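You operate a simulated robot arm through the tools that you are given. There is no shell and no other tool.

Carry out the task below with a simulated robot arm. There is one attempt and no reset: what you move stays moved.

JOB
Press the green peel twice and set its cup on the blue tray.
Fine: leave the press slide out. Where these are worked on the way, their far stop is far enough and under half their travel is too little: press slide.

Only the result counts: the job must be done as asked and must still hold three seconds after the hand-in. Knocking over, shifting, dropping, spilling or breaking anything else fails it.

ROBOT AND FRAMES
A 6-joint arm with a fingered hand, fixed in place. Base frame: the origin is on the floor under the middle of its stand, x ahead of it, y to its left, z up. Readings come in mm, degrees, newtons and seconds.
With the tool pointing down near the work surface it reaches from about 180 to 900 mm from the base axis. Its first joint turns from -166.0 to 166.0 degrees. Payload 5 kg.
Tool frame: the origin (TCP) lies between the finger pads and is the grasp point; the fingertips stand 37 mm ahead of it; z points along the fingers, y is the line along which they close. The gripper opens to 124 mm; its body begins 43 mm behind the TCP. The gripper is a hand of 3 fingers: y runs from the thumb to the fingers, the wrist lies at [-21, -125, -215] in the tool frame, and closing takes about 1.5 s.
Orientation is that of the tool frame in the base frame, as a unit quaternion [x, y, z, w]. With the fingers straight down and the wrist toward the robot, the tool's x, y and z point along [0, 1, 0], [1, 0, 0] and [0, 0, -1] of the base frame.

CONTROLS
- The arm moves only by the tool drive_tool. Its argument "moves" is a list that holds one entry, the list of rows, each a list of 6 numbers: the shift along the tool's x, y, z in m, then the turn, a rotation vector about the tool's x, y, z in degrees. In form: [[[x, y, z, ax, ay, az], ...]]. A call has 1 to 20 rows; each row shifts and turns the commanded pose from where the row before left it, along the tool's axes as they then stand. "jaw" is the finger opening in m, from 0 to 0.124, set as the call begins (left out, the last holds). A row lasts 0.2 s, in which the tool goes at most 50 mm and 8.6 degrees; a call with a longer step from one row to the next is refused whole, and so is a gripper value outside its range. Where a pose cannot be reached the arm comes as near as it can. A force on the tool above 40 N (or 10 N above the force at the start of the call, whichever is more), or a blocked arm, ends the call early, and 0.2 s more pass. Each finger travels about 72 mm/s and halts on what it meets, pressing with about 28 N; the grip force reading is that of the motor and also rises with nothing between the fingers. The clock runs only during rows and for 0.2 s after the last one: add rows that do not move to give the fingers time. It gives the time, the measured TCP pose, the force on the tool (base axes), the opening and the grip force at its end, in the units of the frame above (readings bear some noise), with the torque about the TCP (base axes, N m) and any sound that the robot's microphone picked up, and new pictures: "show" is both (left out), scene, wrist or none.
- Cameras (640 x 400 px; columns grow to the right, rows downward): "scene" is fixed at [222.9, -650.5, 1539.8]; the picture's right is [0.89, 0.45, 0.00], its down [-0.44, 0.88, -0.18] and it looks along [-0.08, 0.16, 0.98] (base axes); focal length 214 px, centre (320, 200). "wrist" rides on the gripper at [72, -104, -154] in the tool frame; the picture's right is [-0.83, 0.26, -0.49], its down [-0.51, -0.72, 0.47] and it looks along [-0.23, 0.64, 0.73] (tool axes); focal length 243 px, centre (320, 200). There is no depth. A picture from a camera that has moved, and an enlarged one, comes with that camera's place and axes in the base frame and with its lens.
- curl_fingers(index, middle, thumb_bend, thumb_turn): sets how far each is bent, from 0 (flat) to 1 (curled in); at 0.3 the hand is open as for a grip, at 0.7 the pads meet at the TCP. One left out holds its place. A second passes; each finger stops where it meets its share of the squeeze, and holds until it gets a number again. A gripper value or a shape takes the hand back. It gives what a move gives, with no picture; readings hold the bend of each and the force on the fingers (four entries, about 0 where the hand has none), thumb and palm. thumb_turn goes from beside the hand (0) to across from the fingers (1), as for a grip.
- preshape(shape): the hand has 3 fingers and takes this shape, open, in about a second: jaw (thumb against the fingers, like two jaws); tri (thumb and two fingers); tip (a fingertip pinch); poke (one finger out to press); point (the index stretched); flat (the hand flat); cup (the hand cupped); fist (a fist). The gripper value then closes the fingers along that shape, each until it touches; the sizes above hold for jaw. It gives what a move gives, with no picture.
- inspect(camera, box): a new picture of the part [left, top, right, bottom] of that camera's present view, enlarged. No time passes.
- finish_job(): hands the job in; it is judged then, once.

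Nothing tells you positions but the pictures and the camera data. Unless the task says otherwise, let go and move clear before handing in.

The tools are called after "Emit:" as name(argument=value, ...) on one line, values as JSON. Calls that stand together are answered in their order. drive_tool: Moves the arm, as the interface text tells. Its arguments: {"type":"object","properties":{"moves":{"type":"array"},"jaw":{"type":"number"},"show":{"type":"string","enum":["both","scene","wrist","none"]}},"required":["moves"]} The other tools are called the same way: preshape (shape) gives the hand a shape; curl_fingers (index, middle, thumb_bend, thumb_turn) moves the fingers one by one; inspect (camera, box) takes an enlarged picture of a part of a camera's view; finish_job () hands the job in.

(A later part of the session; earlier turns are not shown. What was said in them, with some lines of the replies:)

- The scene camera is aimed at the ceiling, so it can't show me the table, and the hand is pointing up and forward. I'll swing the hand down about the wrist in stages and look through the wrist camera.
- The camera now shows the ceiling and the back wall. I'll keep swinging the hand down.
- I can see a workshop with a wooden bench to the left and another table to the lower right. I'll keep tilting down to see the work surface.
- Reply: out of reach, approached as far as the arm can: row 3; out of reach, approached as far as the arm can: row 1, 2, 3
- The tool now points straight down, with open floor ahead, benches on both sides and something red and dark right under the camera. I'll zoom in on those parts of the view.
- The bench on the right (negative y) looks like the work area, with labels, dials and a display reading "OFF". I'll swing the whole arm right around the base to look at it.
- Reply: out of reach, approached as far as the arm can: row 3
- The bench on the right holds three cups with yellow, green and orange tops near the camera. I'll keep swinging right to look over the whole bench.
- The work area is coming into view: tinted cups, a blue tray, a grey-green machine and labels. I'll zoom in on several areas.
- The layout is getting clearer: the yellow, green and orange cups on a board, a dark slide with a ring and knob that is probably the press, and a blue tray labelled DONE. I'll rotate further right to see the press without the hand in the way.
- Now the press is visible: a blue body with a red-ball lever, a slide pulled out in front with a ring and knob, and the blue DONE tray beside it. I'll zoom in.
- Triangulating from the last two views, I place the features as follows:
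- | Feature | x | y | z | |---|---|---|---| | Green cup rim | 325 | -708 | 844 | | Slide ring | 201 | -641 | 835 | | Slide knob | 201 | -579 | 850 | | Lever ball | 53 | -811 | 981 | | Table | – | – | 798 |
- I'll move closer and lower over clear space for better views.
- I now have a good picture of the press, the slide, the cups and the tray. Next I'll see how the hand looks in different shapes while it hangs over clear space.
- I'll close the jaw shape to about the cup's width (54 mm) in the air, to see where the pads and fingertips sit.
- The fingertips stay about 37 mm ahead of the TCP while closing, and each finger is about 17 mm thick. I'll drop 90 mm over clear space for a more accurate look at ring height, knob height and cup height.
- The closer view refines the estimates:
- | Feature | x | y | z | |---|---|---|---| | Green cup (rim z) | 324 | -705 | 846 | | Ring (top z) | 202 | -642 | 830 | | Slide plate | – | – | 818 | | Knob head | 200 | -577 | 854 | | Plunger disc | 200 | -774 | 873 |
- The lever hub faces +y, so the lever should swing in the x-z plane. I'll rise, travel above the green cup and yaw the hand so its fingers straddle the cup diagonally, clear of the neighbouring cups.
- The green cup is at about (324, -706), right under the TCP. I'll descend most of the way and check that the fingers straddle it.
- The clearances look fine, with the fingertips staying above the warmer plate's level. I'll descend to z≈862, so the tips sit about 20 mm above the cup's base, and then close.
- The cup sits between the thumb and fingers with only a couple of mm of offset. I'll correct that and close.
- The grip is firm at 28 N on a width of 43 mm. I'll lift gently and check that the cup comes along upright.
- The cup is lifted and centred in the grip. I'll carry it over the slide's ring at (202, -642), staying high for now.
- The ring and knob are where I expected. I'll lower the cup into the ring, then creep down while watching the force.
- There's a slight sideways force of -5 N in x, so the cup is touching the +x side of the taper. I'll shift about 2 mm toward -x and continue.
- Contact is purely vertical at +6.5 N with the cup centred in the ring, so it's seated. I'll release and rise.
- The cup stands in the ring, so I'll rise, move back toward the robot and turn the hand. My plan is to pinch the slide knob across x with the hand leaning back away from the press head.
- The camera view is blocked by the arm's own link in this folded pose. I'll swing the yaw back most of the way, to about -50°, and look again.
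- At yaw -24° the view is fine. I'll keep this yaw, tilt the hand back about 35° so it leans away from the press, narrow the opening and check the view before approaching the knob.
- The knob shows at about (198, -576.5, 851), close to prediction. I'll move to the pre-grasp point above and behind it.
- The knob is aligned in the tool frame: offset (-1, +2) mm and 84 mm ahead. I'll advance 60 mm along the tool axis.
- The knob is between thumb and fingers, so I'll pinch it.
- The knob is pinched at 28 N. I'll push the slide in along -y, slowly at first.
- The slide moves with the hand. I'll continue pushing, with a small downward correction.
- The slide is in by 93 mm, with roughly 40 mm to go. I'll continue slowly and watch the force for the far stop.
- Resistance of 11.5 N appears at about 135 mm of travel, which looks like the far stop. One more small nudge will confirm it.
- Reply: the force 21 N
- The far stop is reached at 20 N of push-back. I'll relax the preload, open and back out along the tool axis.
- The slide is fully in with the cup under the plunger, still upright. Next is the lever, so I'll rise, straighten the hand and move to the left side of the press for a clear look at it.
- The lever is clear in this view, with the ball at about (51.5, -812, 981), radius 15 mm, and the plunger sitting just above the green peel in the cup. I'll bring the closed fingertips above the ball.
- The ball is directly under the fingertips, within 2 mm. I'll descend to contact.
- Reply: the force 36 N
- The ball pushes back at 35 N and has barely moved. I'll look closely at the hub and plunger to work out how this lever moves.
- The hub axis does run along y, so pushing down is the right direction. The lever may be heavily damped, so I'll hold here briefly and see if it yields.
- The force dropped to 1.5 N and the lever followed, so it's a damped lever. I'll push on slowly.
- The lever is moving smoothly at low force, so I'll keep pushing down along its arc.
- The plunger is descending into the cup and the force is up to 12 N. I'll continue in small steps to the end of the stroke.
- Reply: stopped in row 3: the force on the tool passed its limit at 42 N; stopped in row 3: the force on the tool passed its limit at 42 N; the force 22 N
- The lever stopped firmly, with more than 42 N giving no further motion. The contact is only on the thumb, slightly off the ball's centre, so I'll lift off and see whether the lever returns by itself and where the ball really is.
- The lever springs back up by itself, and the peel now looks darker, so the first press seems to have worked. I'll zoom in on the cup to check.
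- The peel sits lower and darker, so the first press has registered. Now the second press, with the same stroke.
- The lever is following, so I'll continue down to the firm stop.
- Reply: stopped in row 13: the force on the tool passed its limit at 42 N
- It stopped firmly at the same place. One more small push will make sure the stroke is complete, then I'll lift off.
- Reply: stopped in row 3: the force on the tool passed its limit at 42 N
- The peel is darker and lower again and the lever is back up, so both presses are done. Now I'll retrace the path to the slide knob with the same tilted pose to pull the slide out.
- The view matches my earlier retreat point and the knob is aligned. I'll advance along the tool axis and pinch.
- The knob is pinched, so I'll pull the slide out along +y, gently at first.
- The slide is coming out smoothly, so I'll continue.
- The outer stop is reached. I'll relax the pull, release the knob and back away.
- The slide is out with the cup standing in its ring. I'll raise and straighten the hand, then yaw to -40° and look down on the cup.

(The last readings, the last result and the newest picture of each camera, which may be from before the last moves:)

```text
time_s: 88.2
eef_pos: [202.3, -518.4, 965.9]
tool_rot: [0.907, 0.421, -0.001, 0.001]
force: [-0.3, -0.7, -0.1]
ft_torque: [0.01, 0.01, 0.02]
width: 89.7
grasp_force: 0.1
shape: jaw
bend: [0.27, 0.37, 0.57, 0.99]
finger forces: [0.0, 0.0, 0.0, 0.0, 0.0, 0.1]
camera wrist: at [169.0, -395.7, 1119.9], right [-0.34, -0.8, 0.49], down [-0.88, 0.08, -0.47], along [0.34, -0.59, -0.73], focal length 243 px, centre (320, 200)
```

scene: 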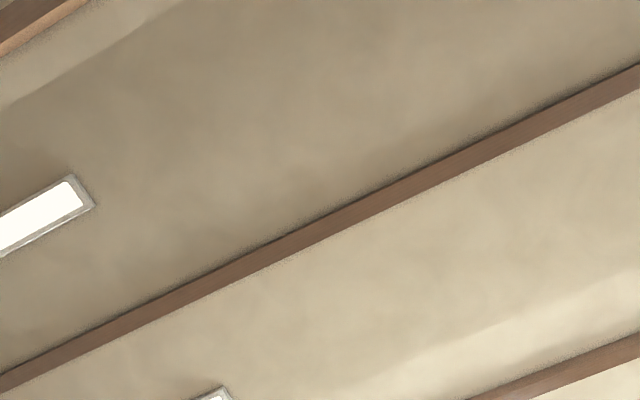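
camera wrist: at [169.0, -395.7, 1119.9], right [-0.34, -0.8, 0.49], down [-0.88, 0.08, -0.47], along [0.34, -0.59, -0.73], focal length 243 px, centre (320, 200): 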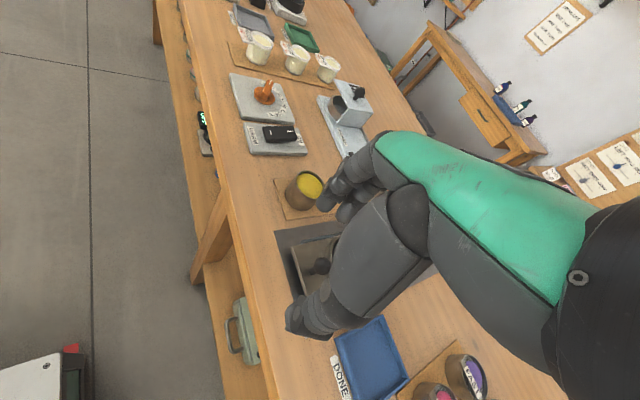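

Emit:
drive_tool(moves=[[[-0.0317, 0.0266, 0, 0, 0, 0], [-0.0317, 0.0266, 0, 0, 0, 0], [-0.0317, 0.0266, 0, 0, 0, 0], [0, 0, 0, 0, 0, 0]]], show="wrist")

Emit:
inspect(camera="wrist", box=[160, 180, 400, 380])

```text
time_s: 89.2
eef_pos: [202.7, -641.5, 968.5]
tool_rot: [0.906, 0.422, -0.001, 0.001]
force: [-0.3, 0.9, 0.0]
ft_torque: [0.0, -0.01, -0.02]
width: 89.5
grasp_force: 0.1
shape: jaw
bend: [0.27, 0.37, 0.57, 0.99]
finger forces: [0.0, 0.0, 0.0, 0.0, 0.1, 0.0]
camera wrist: at [169.2, -519.4, 1122.0], right [-0.34, -0.8, 0.49], down [-0.88, 0.08, -0.47], along [0.34, -0.59, -0.73], focal length 243 px, centre (320, 200)
```

wrist: 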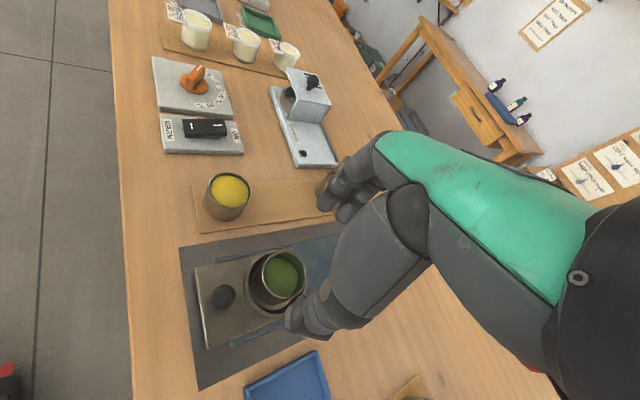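

```text
2.00 times, centred on (280, 280) of wrist
camera zoom: at [169.2, -519.4, 1122.0], right [-0.34, -0.8, 0.49], down [-0.88, 0.08, -0.47], along [0.34, -0.59, -0.73], focal length 485 px, centre (400, 40)
```

zoom: 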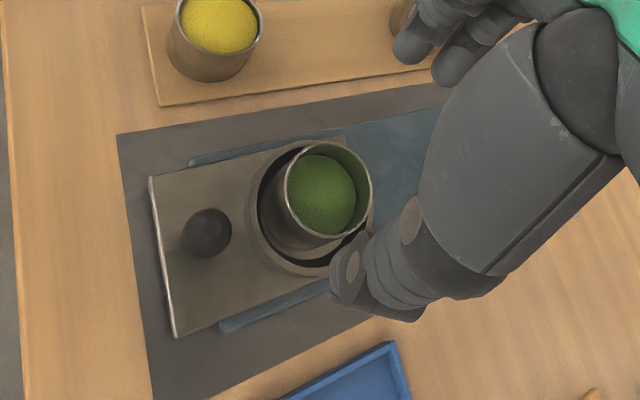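

The cup is centred directly under the TCP. I'll descend to the same grip height as before (z≈878) and close.

Emit:
drive_tool(moves=[[[0, 0, 0.03, 0, 0, 0], [0, 0, 0.03, 0, 0, 0], [0, 0, 0.02, 0, 0, 0], [0, 0, 0.0095, 0, 0, 0], [0, 0, 0, 0, 0, 0]]], show="wrist")

Emit:
inspect(camera="wrist", box=[200, 180, 400, 360])

```text
time_s: 90.4
eef_pos: [203.3, -642.3, 875.3]
tool_rot: [0.906, 0.422, -0.001, 0.001]
force: [-0.4, 0.3, 0.2]
ft_torque: [0.01, 0.02, -0.01]
width: 89.6
grasp_force: 0.1
shape: jaw
bend: [0.27, 0.37, 0.57, 0.99]
finger forces: [0.0, 0.0, 0.0, 0.0, 0.0, 0.0]
camera wrist: at [169.7, -519.5, 1030.2], right [-0.34, -0.8, 0.49], down [-0.88, 0.08, -0.47], along [0.34, -0.59, -0.73], focal length 243 px, centre (320, 200)
```

wrist: 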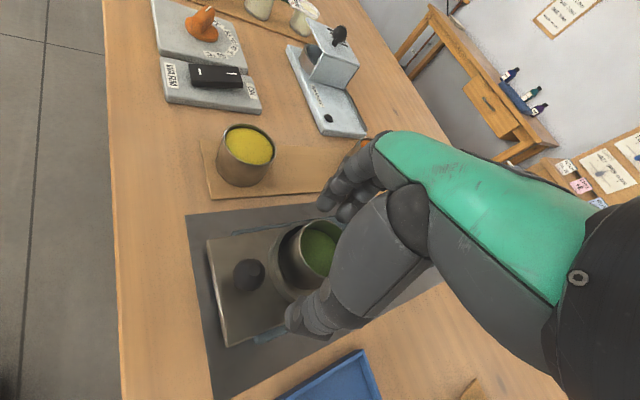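

```text
2.22 times, centred on (300, 270) of wrist
camera zoom: at [169.7, -519.5, 1030.2], right [-0.34, -0.8, 0.49], down [-0.88, 0.08, -0.47], along [0.34, -0.59, -0.73], focal length 539 px, centre (364, 44)
```

zoom: 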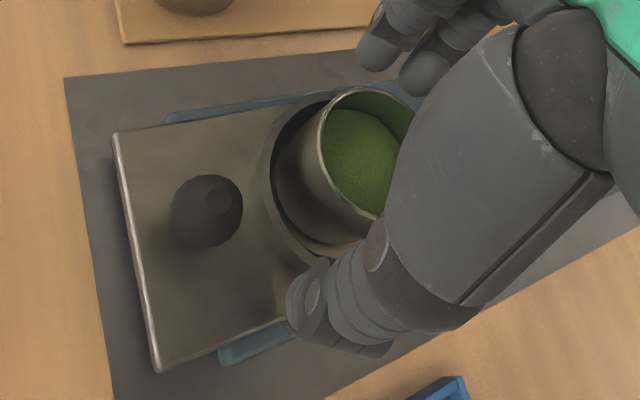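

Emit:
drive_tool(moves=[[[0, 0, -0.0015, 0, 0, 0], [0, 0, 0, 0, 0, 0], [0, 0, 0, 0, 0, 0], [0, 0, 0, 0, 0, 0], [0, 0, 0, 0, 0, 0], [0, 0, 0, 0, 0, 0]]], jaw=0.02, show="wrist")

Emit:
inspect(camera="wrist", box=[200, 180, 400, 360])

```text
time_s: 91.8
eef_pos: [201.2, -642.4, 877.9]
tool_rot: [0.907, 0.422, 0.0, 0.001]
force: [0.2, -0.4, -0.7]
ft_torque: [-0.01, -0.02, 0.02]
width: 43.9
grasp_force: 28.3
shape: jaw
bend: [0.74, 0.53, 0.73, 1.0]
finger forces: [15.6, 8.7, 0.0, 0.0, 24.6, 0.1]
camera wrist: at [169.4, -520.0, 1031.9], right [-0.34, -0.8, 0.49], down [-0.88, 0.08, -0.47], along [0.34, -0.59, -0.73], focal length 243 px, centre (320, 200)
```

wrist: 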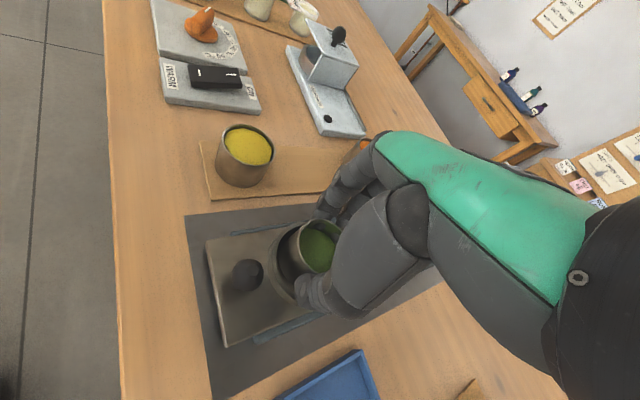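

```text
2.22 times, centred on (300, 270) of wrist
camera zoom: at [169.4, -520.0, 1031.9], right [-0.34, -0.8, 0.49], down [-0.88, 0.08, -0.47], along [0.34, -0.59, -0.73], focal length 539 px, centre (364, 44)
```

zoom: 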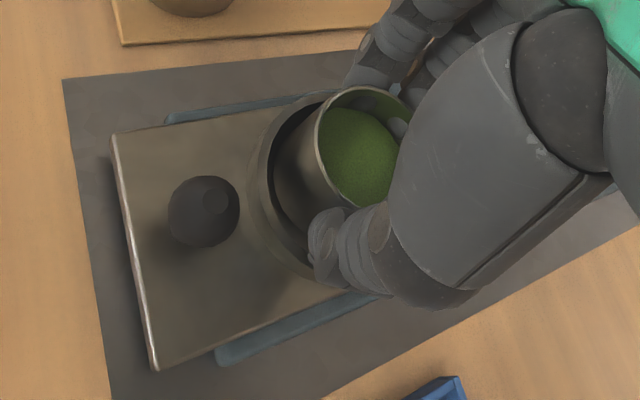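

The cup is gripped at 28 N. I'll lift it straight out of the ring and carry it over the blue tray.

Emit:
drive_tool(moves=[[[0, 0, -0.01, 0, 0, 0], [0, 0, -0.015, 0, 0, 0], [0, 0, -0.02, 0, 0, 0], [0, 0, -0.02, 0, 0, 0], [-0.0204, -0.0276, 0, 0, 0, 0], [-0.0204, -0.0276, 0, 0, 0, 0], [-0.0204, -0.0276, 0, 0, 0, 0], [-0.0204, -0.0276, 0, 0, 0, 0], [0, 0, 0, 0, 0, 0]]], show="wrist")

Emit:
inspect(camera="wrist", box=[200, 180, 440, 380])

```text
time_s: 93.8
eef_pos: [62.6, -633.4, 942.2]
tool_rot: [0.907, 0.422, -0.001, 0.001]
force: [-0.5, -0.2, -1.4]
ft_torque: [0.0, 0.0, 0.02]
width: 43.9
grasp_force: 27.9
shape: jaw
bend: [0.74, 0.53, 0.73, 1.0]
finger forces: [15.8, 8.9, 0.0, 0.0, 24.9, 0.0]
camera wrist: at [30.1, -510.3, 1096.3], right [-0.34, -0.8, 0.49], down [-0.88, 0.08, -0.47], along [0.34, -0.59, -0.73], focal length 243 px, centre (320, 200)
```

wrist: 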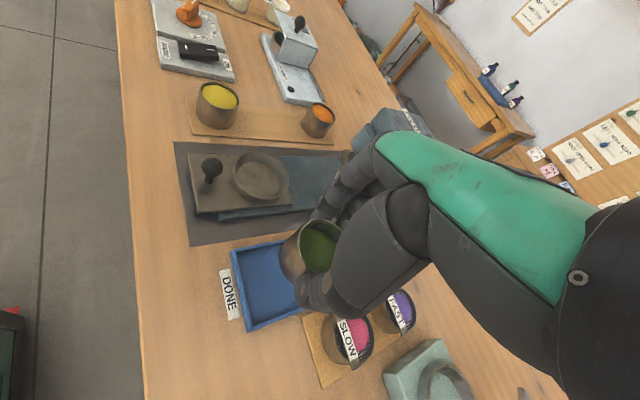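

```text
2.00 times, centred on (320, 280) of wrist
camera zoom: at [30.1, -510.3, 1096.3], right [-0.34, -0.8, 0.49], down [-0.88, 0.08, -0.47], along [0.34, -0.59, -0.73], focal length 485 px, centre (320, 40)
```

zoom: 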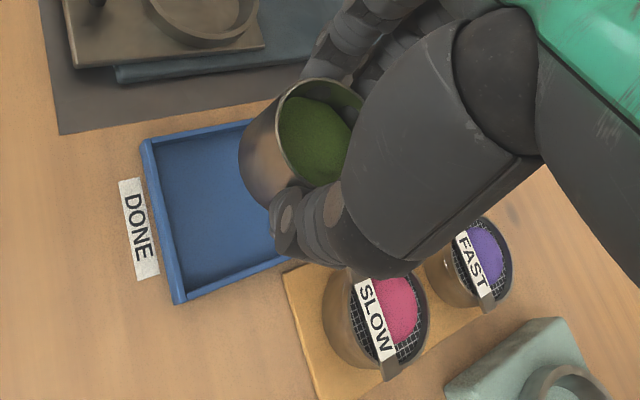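

The tray spans about x 21–109 and y -681 to -591, so its centre is near (65, -636). I'll nudge over and lower toward it.

Emit:
drive_tool(moves=[[[-0.0011, 0.0033, 0, 0, 0, 0], [0, 0, 0.025, 0, 0, 0], [0, 0, 0.025, 0, 0, 0], [0, 0, 0.015, 0, 0, 0], [0, 0, 0.008, 0, 0, 0], [0, 0, 0, 0, 0, 0]]], show="wrist")

Emit:
inspect(camera="wrist", box=[200, 180, 440, 380])

```text
time_s: 95.2
eef_pos: [66.7, -636.7, 869.6]
tool_rot: [0.907, 0.422, -0.001, 0.002]
force: [0.3, 0.2, -1.3]
ft_torque: [-0.03, 0.0, 0.02]
width: 43.8
grasp_force: 28.0
shape: jaw
bend: [0.74, 0.53, 0.73, 1.0]
finger forces: [15.7, 8.8, 0.0, 0.0, 24.7, 0.0]
camera wrist: at [33.8, -513.9, 1022.4], right [-0.34, -0.8, 0.49], down [-0.88, 0.08, -0.47], along [0.34, -0.59, -0.73], focal length 243 px, centre (320, 200)
```

wrist: 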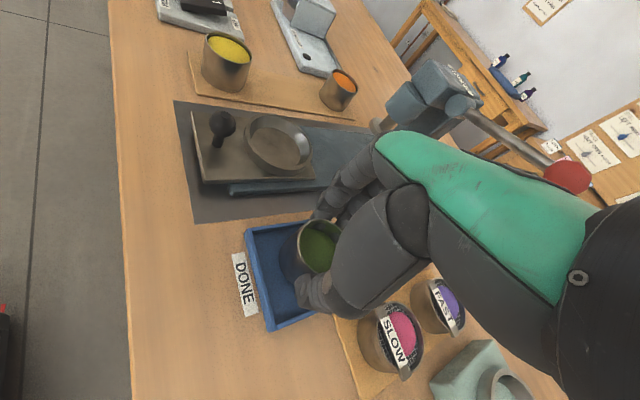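

```text
2.00 times, centred on (320, 280) of wrist
camera zoom: at [33.8, -513.9, 1022.4], right [-0.34, -0.8, 0.49], down [-0.88, 0.08, -0.47], along [0.34, -0.59, -0.73], focal length 485 px, centre (320, 40)
```

zoom: 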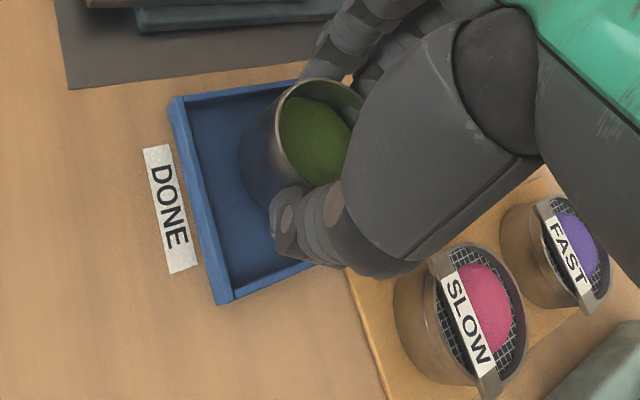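

The cup is above the tray floor and inside its walls. I'll creep down to contact.

Emit:
drive_tool(moves=[[[0, 0, 0.003, 0, 0, 0], [0, 0, 0.003, 0, 0, 0], [0, 0, 0, 0, 0, 0]]], show="none")

Emit:
drive_tool(moves=[[[0, 0, 0.0015, 0, 0, 0], [0, 0, 0, 0, 0, 0]]], show="none")

```text
time_s: 96.0
eef_pos: [67.5, -637.4, 865.3]
tool_rot: [0.907, 0.421, -0.001, 0.001]
force: [-0.1, 0.3, -1.3]
ft_torque: [0.01, 0.02, 0.01]
width: 43.9
grasp_force: 27.8
shape: jaw
bend: [0.74, 0.53, 0.73, 1.0]
finger forces: [15.7, 8.9, 0.0, 0.0, 24.8, 0.0]
```

```text
time_s: 96.6
eef_pos: [67.7, -637.1, 862.8]
tool_rot: [0.907, 0.422, -0.001, 0.002]
force: [0.4, -0.2, -1.7]
ft_torque: [0.03, -0.01, 0.02]
width: 43.9
grasp_force: 28.1
shape: jaw
bend: [0.74, 0.53, 0.73, 1.0]
finger forces: [15.7, 8.9, 0.1, 0.1, 24.9, 0.1]
```

Emit:
drive_tool(moves=[[[0, 0, 0.0015, 0, 0, 0], [0, 0, 0, 0, 0, 0]]], show="none")

Emit:
drive_tool(moves=[[[0, 0, 0.0015, 0, 0, 0], [0, 0, 0, 0, 0, 0]]], show="none")

```text
time_s: 97.2
eef_pos: [66.8, -638.4, 862.0]
tool_rot: [0.907, 0.421, 0.0, 0.0]
force: [-1.8, 0.2, 0.0]
ft_torque: [0.01, 0.0, -0.02]
width: 43.7
grasp_force: 27.8
shape: jaw
bend: [0.74, 0.53, 0.73, 1.0]
finger forces: [15.8, 8.8, 0.1, 0.0, 25.1, 0.0]
```

```text
time_s: 97.8
eef_pos: [67.2, -638.9, 860.8]
tool_rot: [0.907, 0.422, 0.0, 0.002]
force: [0.2, 2.1, 7.3]
ft_torque: [0.05, 0.0, 0.03]
width: 43.8
grasp_force: 27.7
shape: jaw
bend: [0.74, 0.53, 0.73, 1.0]
finger forces: [16.1, 8.8, 0.1, 0.1, 26.6, 0.0]
```

Contact at 7 N, so the cup is resting on the tray floor. I'll release and check.

Emit:
drive_tool(moves=[[[0, 0, -0.0005, 0, 0, 0], [0, 0, 0, 0, 0, 0], [0, 0, 0, 0, 0, 0], [0, 0, 0, 0, 0, 0], [0, 0, 0, 0, 0, 0]]], jaw=0.088, show="wrist")

Emit:
inspect(camera="wrist", box=[200, 180, 440, 380])

```text
time_s: 99.0
eef_pos: [66.7, -637.0, 860.4]
tool_rot: [0.906, 0.423, -0.001, 0.001]
force: [0.3, 0.3, -0.1]
ft_torque: [0.04, 0.0, 0.02]
width: 87.4
grasp_force: 0.2
shape: jaw
bend: [0.27, 0.37, 0.58, 0.99]
finger forces: [0.0, 0.0, 0.1, 0.0, 0.1, 0.0]
camera wrist: at [33.8, -514.4, 1014.1], right [-0.34, -0.8, 0.49], down [-0.88, 0.08, -0.47], along [0.34, -0.59, -0.73], focal length 243 px, centre (320, 200)
```

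wrist: 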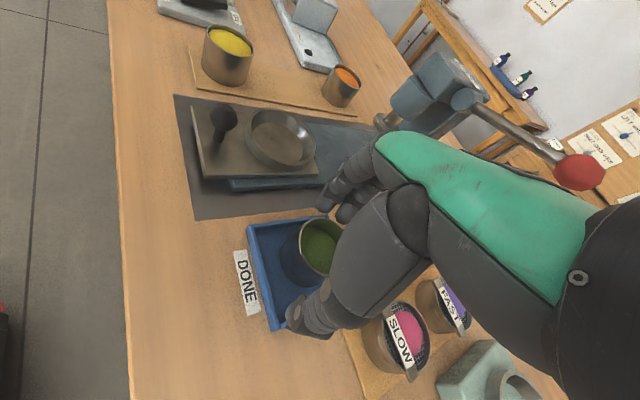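

```text
2.00 times, centred on (320, 280) of wrist
camera zoom: at [33.8, -514.4, 1014.1], right [-0.34, -0.8, 0.49], down [-0.88, 0.08, -0.47], along [0.34, -0.59, -0.73], focal length 485 px, centre (320, 40)
```

zoom: 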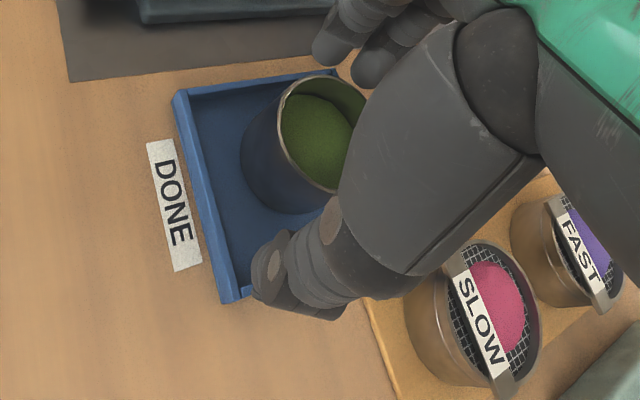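

Released, and the cup stands in the tray. I'll rise straight up and move clear for a last look.

Emit:
drive_tool(moves=[[[0, 0, -0.015, 0, 0, 0], [0, 0, -0.03, 0, 0, 0], [0, 0, -0.04, 0, 0, 0], [0, 0, -0.045, 0, 0, 0], [0, 0, -0.045, 0, 0, 0], [-0.03, -0.035, 0, 0, 0, 0], [-0.03, -0.035, 0, 0, 0, 0], [-0.03, -0.035, 0, 0, 0, 0], [0, 0, 0, 0, 0, 0]]], show="wrist")

Emit:
inspect(camera="wrist", box=[160, 100, 440, 360])

```text
time_s: 101.0
eef_pos: [-70.9, -638.6, 1036.2]
tool_rot: [0.907, 0.421, -0.001, 0.001]
force: [-0.8, 0.4, 0.0]
ft_torque: [0.01, 0.0, -0.02]
width: 87.7
grasp_force: 0.0
shape: jaw
bend: [0.27, 0.37, 0.58, 0.99]
finger forces: [0.0, 0.0, 0.0, 0.1, 0.0, 0.0]
camera wrist: at [-103.9, -515.8, 1189.1], right [-0.34, -0.8, 0.49], down [-0.88, 0.08, -0.47], along [0.34, -0.59, -0.73], focal length 243 px, centre (320, 200)
```

wrist: 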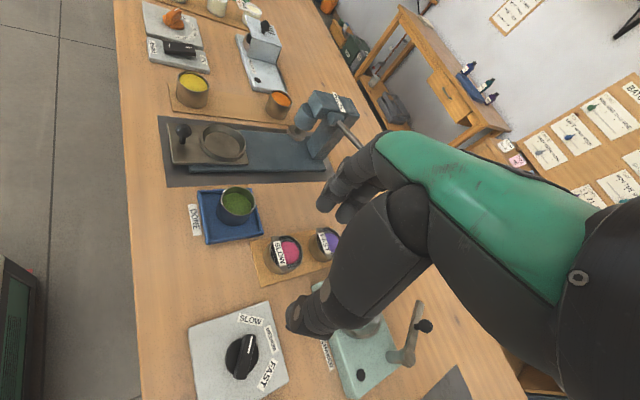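

```text
1.54 times, centred on (300, 230) of wrist
camera zoom: at [-103.9, -515.8, 1189.1], right [-0.34, -0.8, 0.49], down [-0.88, 0.08, -0.47], along [0.34, -0.59, -0.73], focal length 373 px, centre (351, 154)
```

zoom: 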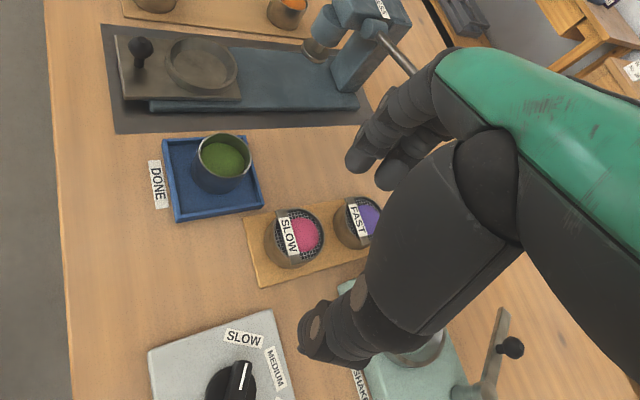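

Everything checks out:
- The green cup stands upright in the blue DONE tray with its peel visibly pressed down.
- The slide is out and the lever is up.
- The other cups and devices are where they were, and the hand is clear.

I'm handing in now.

Emit:
finish_job()

```text
The job is handed in.
```

The green peel was pressed twice, and its cup now stands upright in the blue DONE tray. I've handed the job in, but no verdict came back.

- **Presses:** I set the cup in the press slide and pushed the slide in to its far stop. Then I pushed the lever down twice until it would go no further; it sprang back up after each press. The peel looked lower and darker after each one.
- **Slide:** I pulled it back out and left it out, as you allowed.
- **Rest of the bench:** in the last picture, the other cups and devices in view were standing where they had been. The hand is clear of everything.
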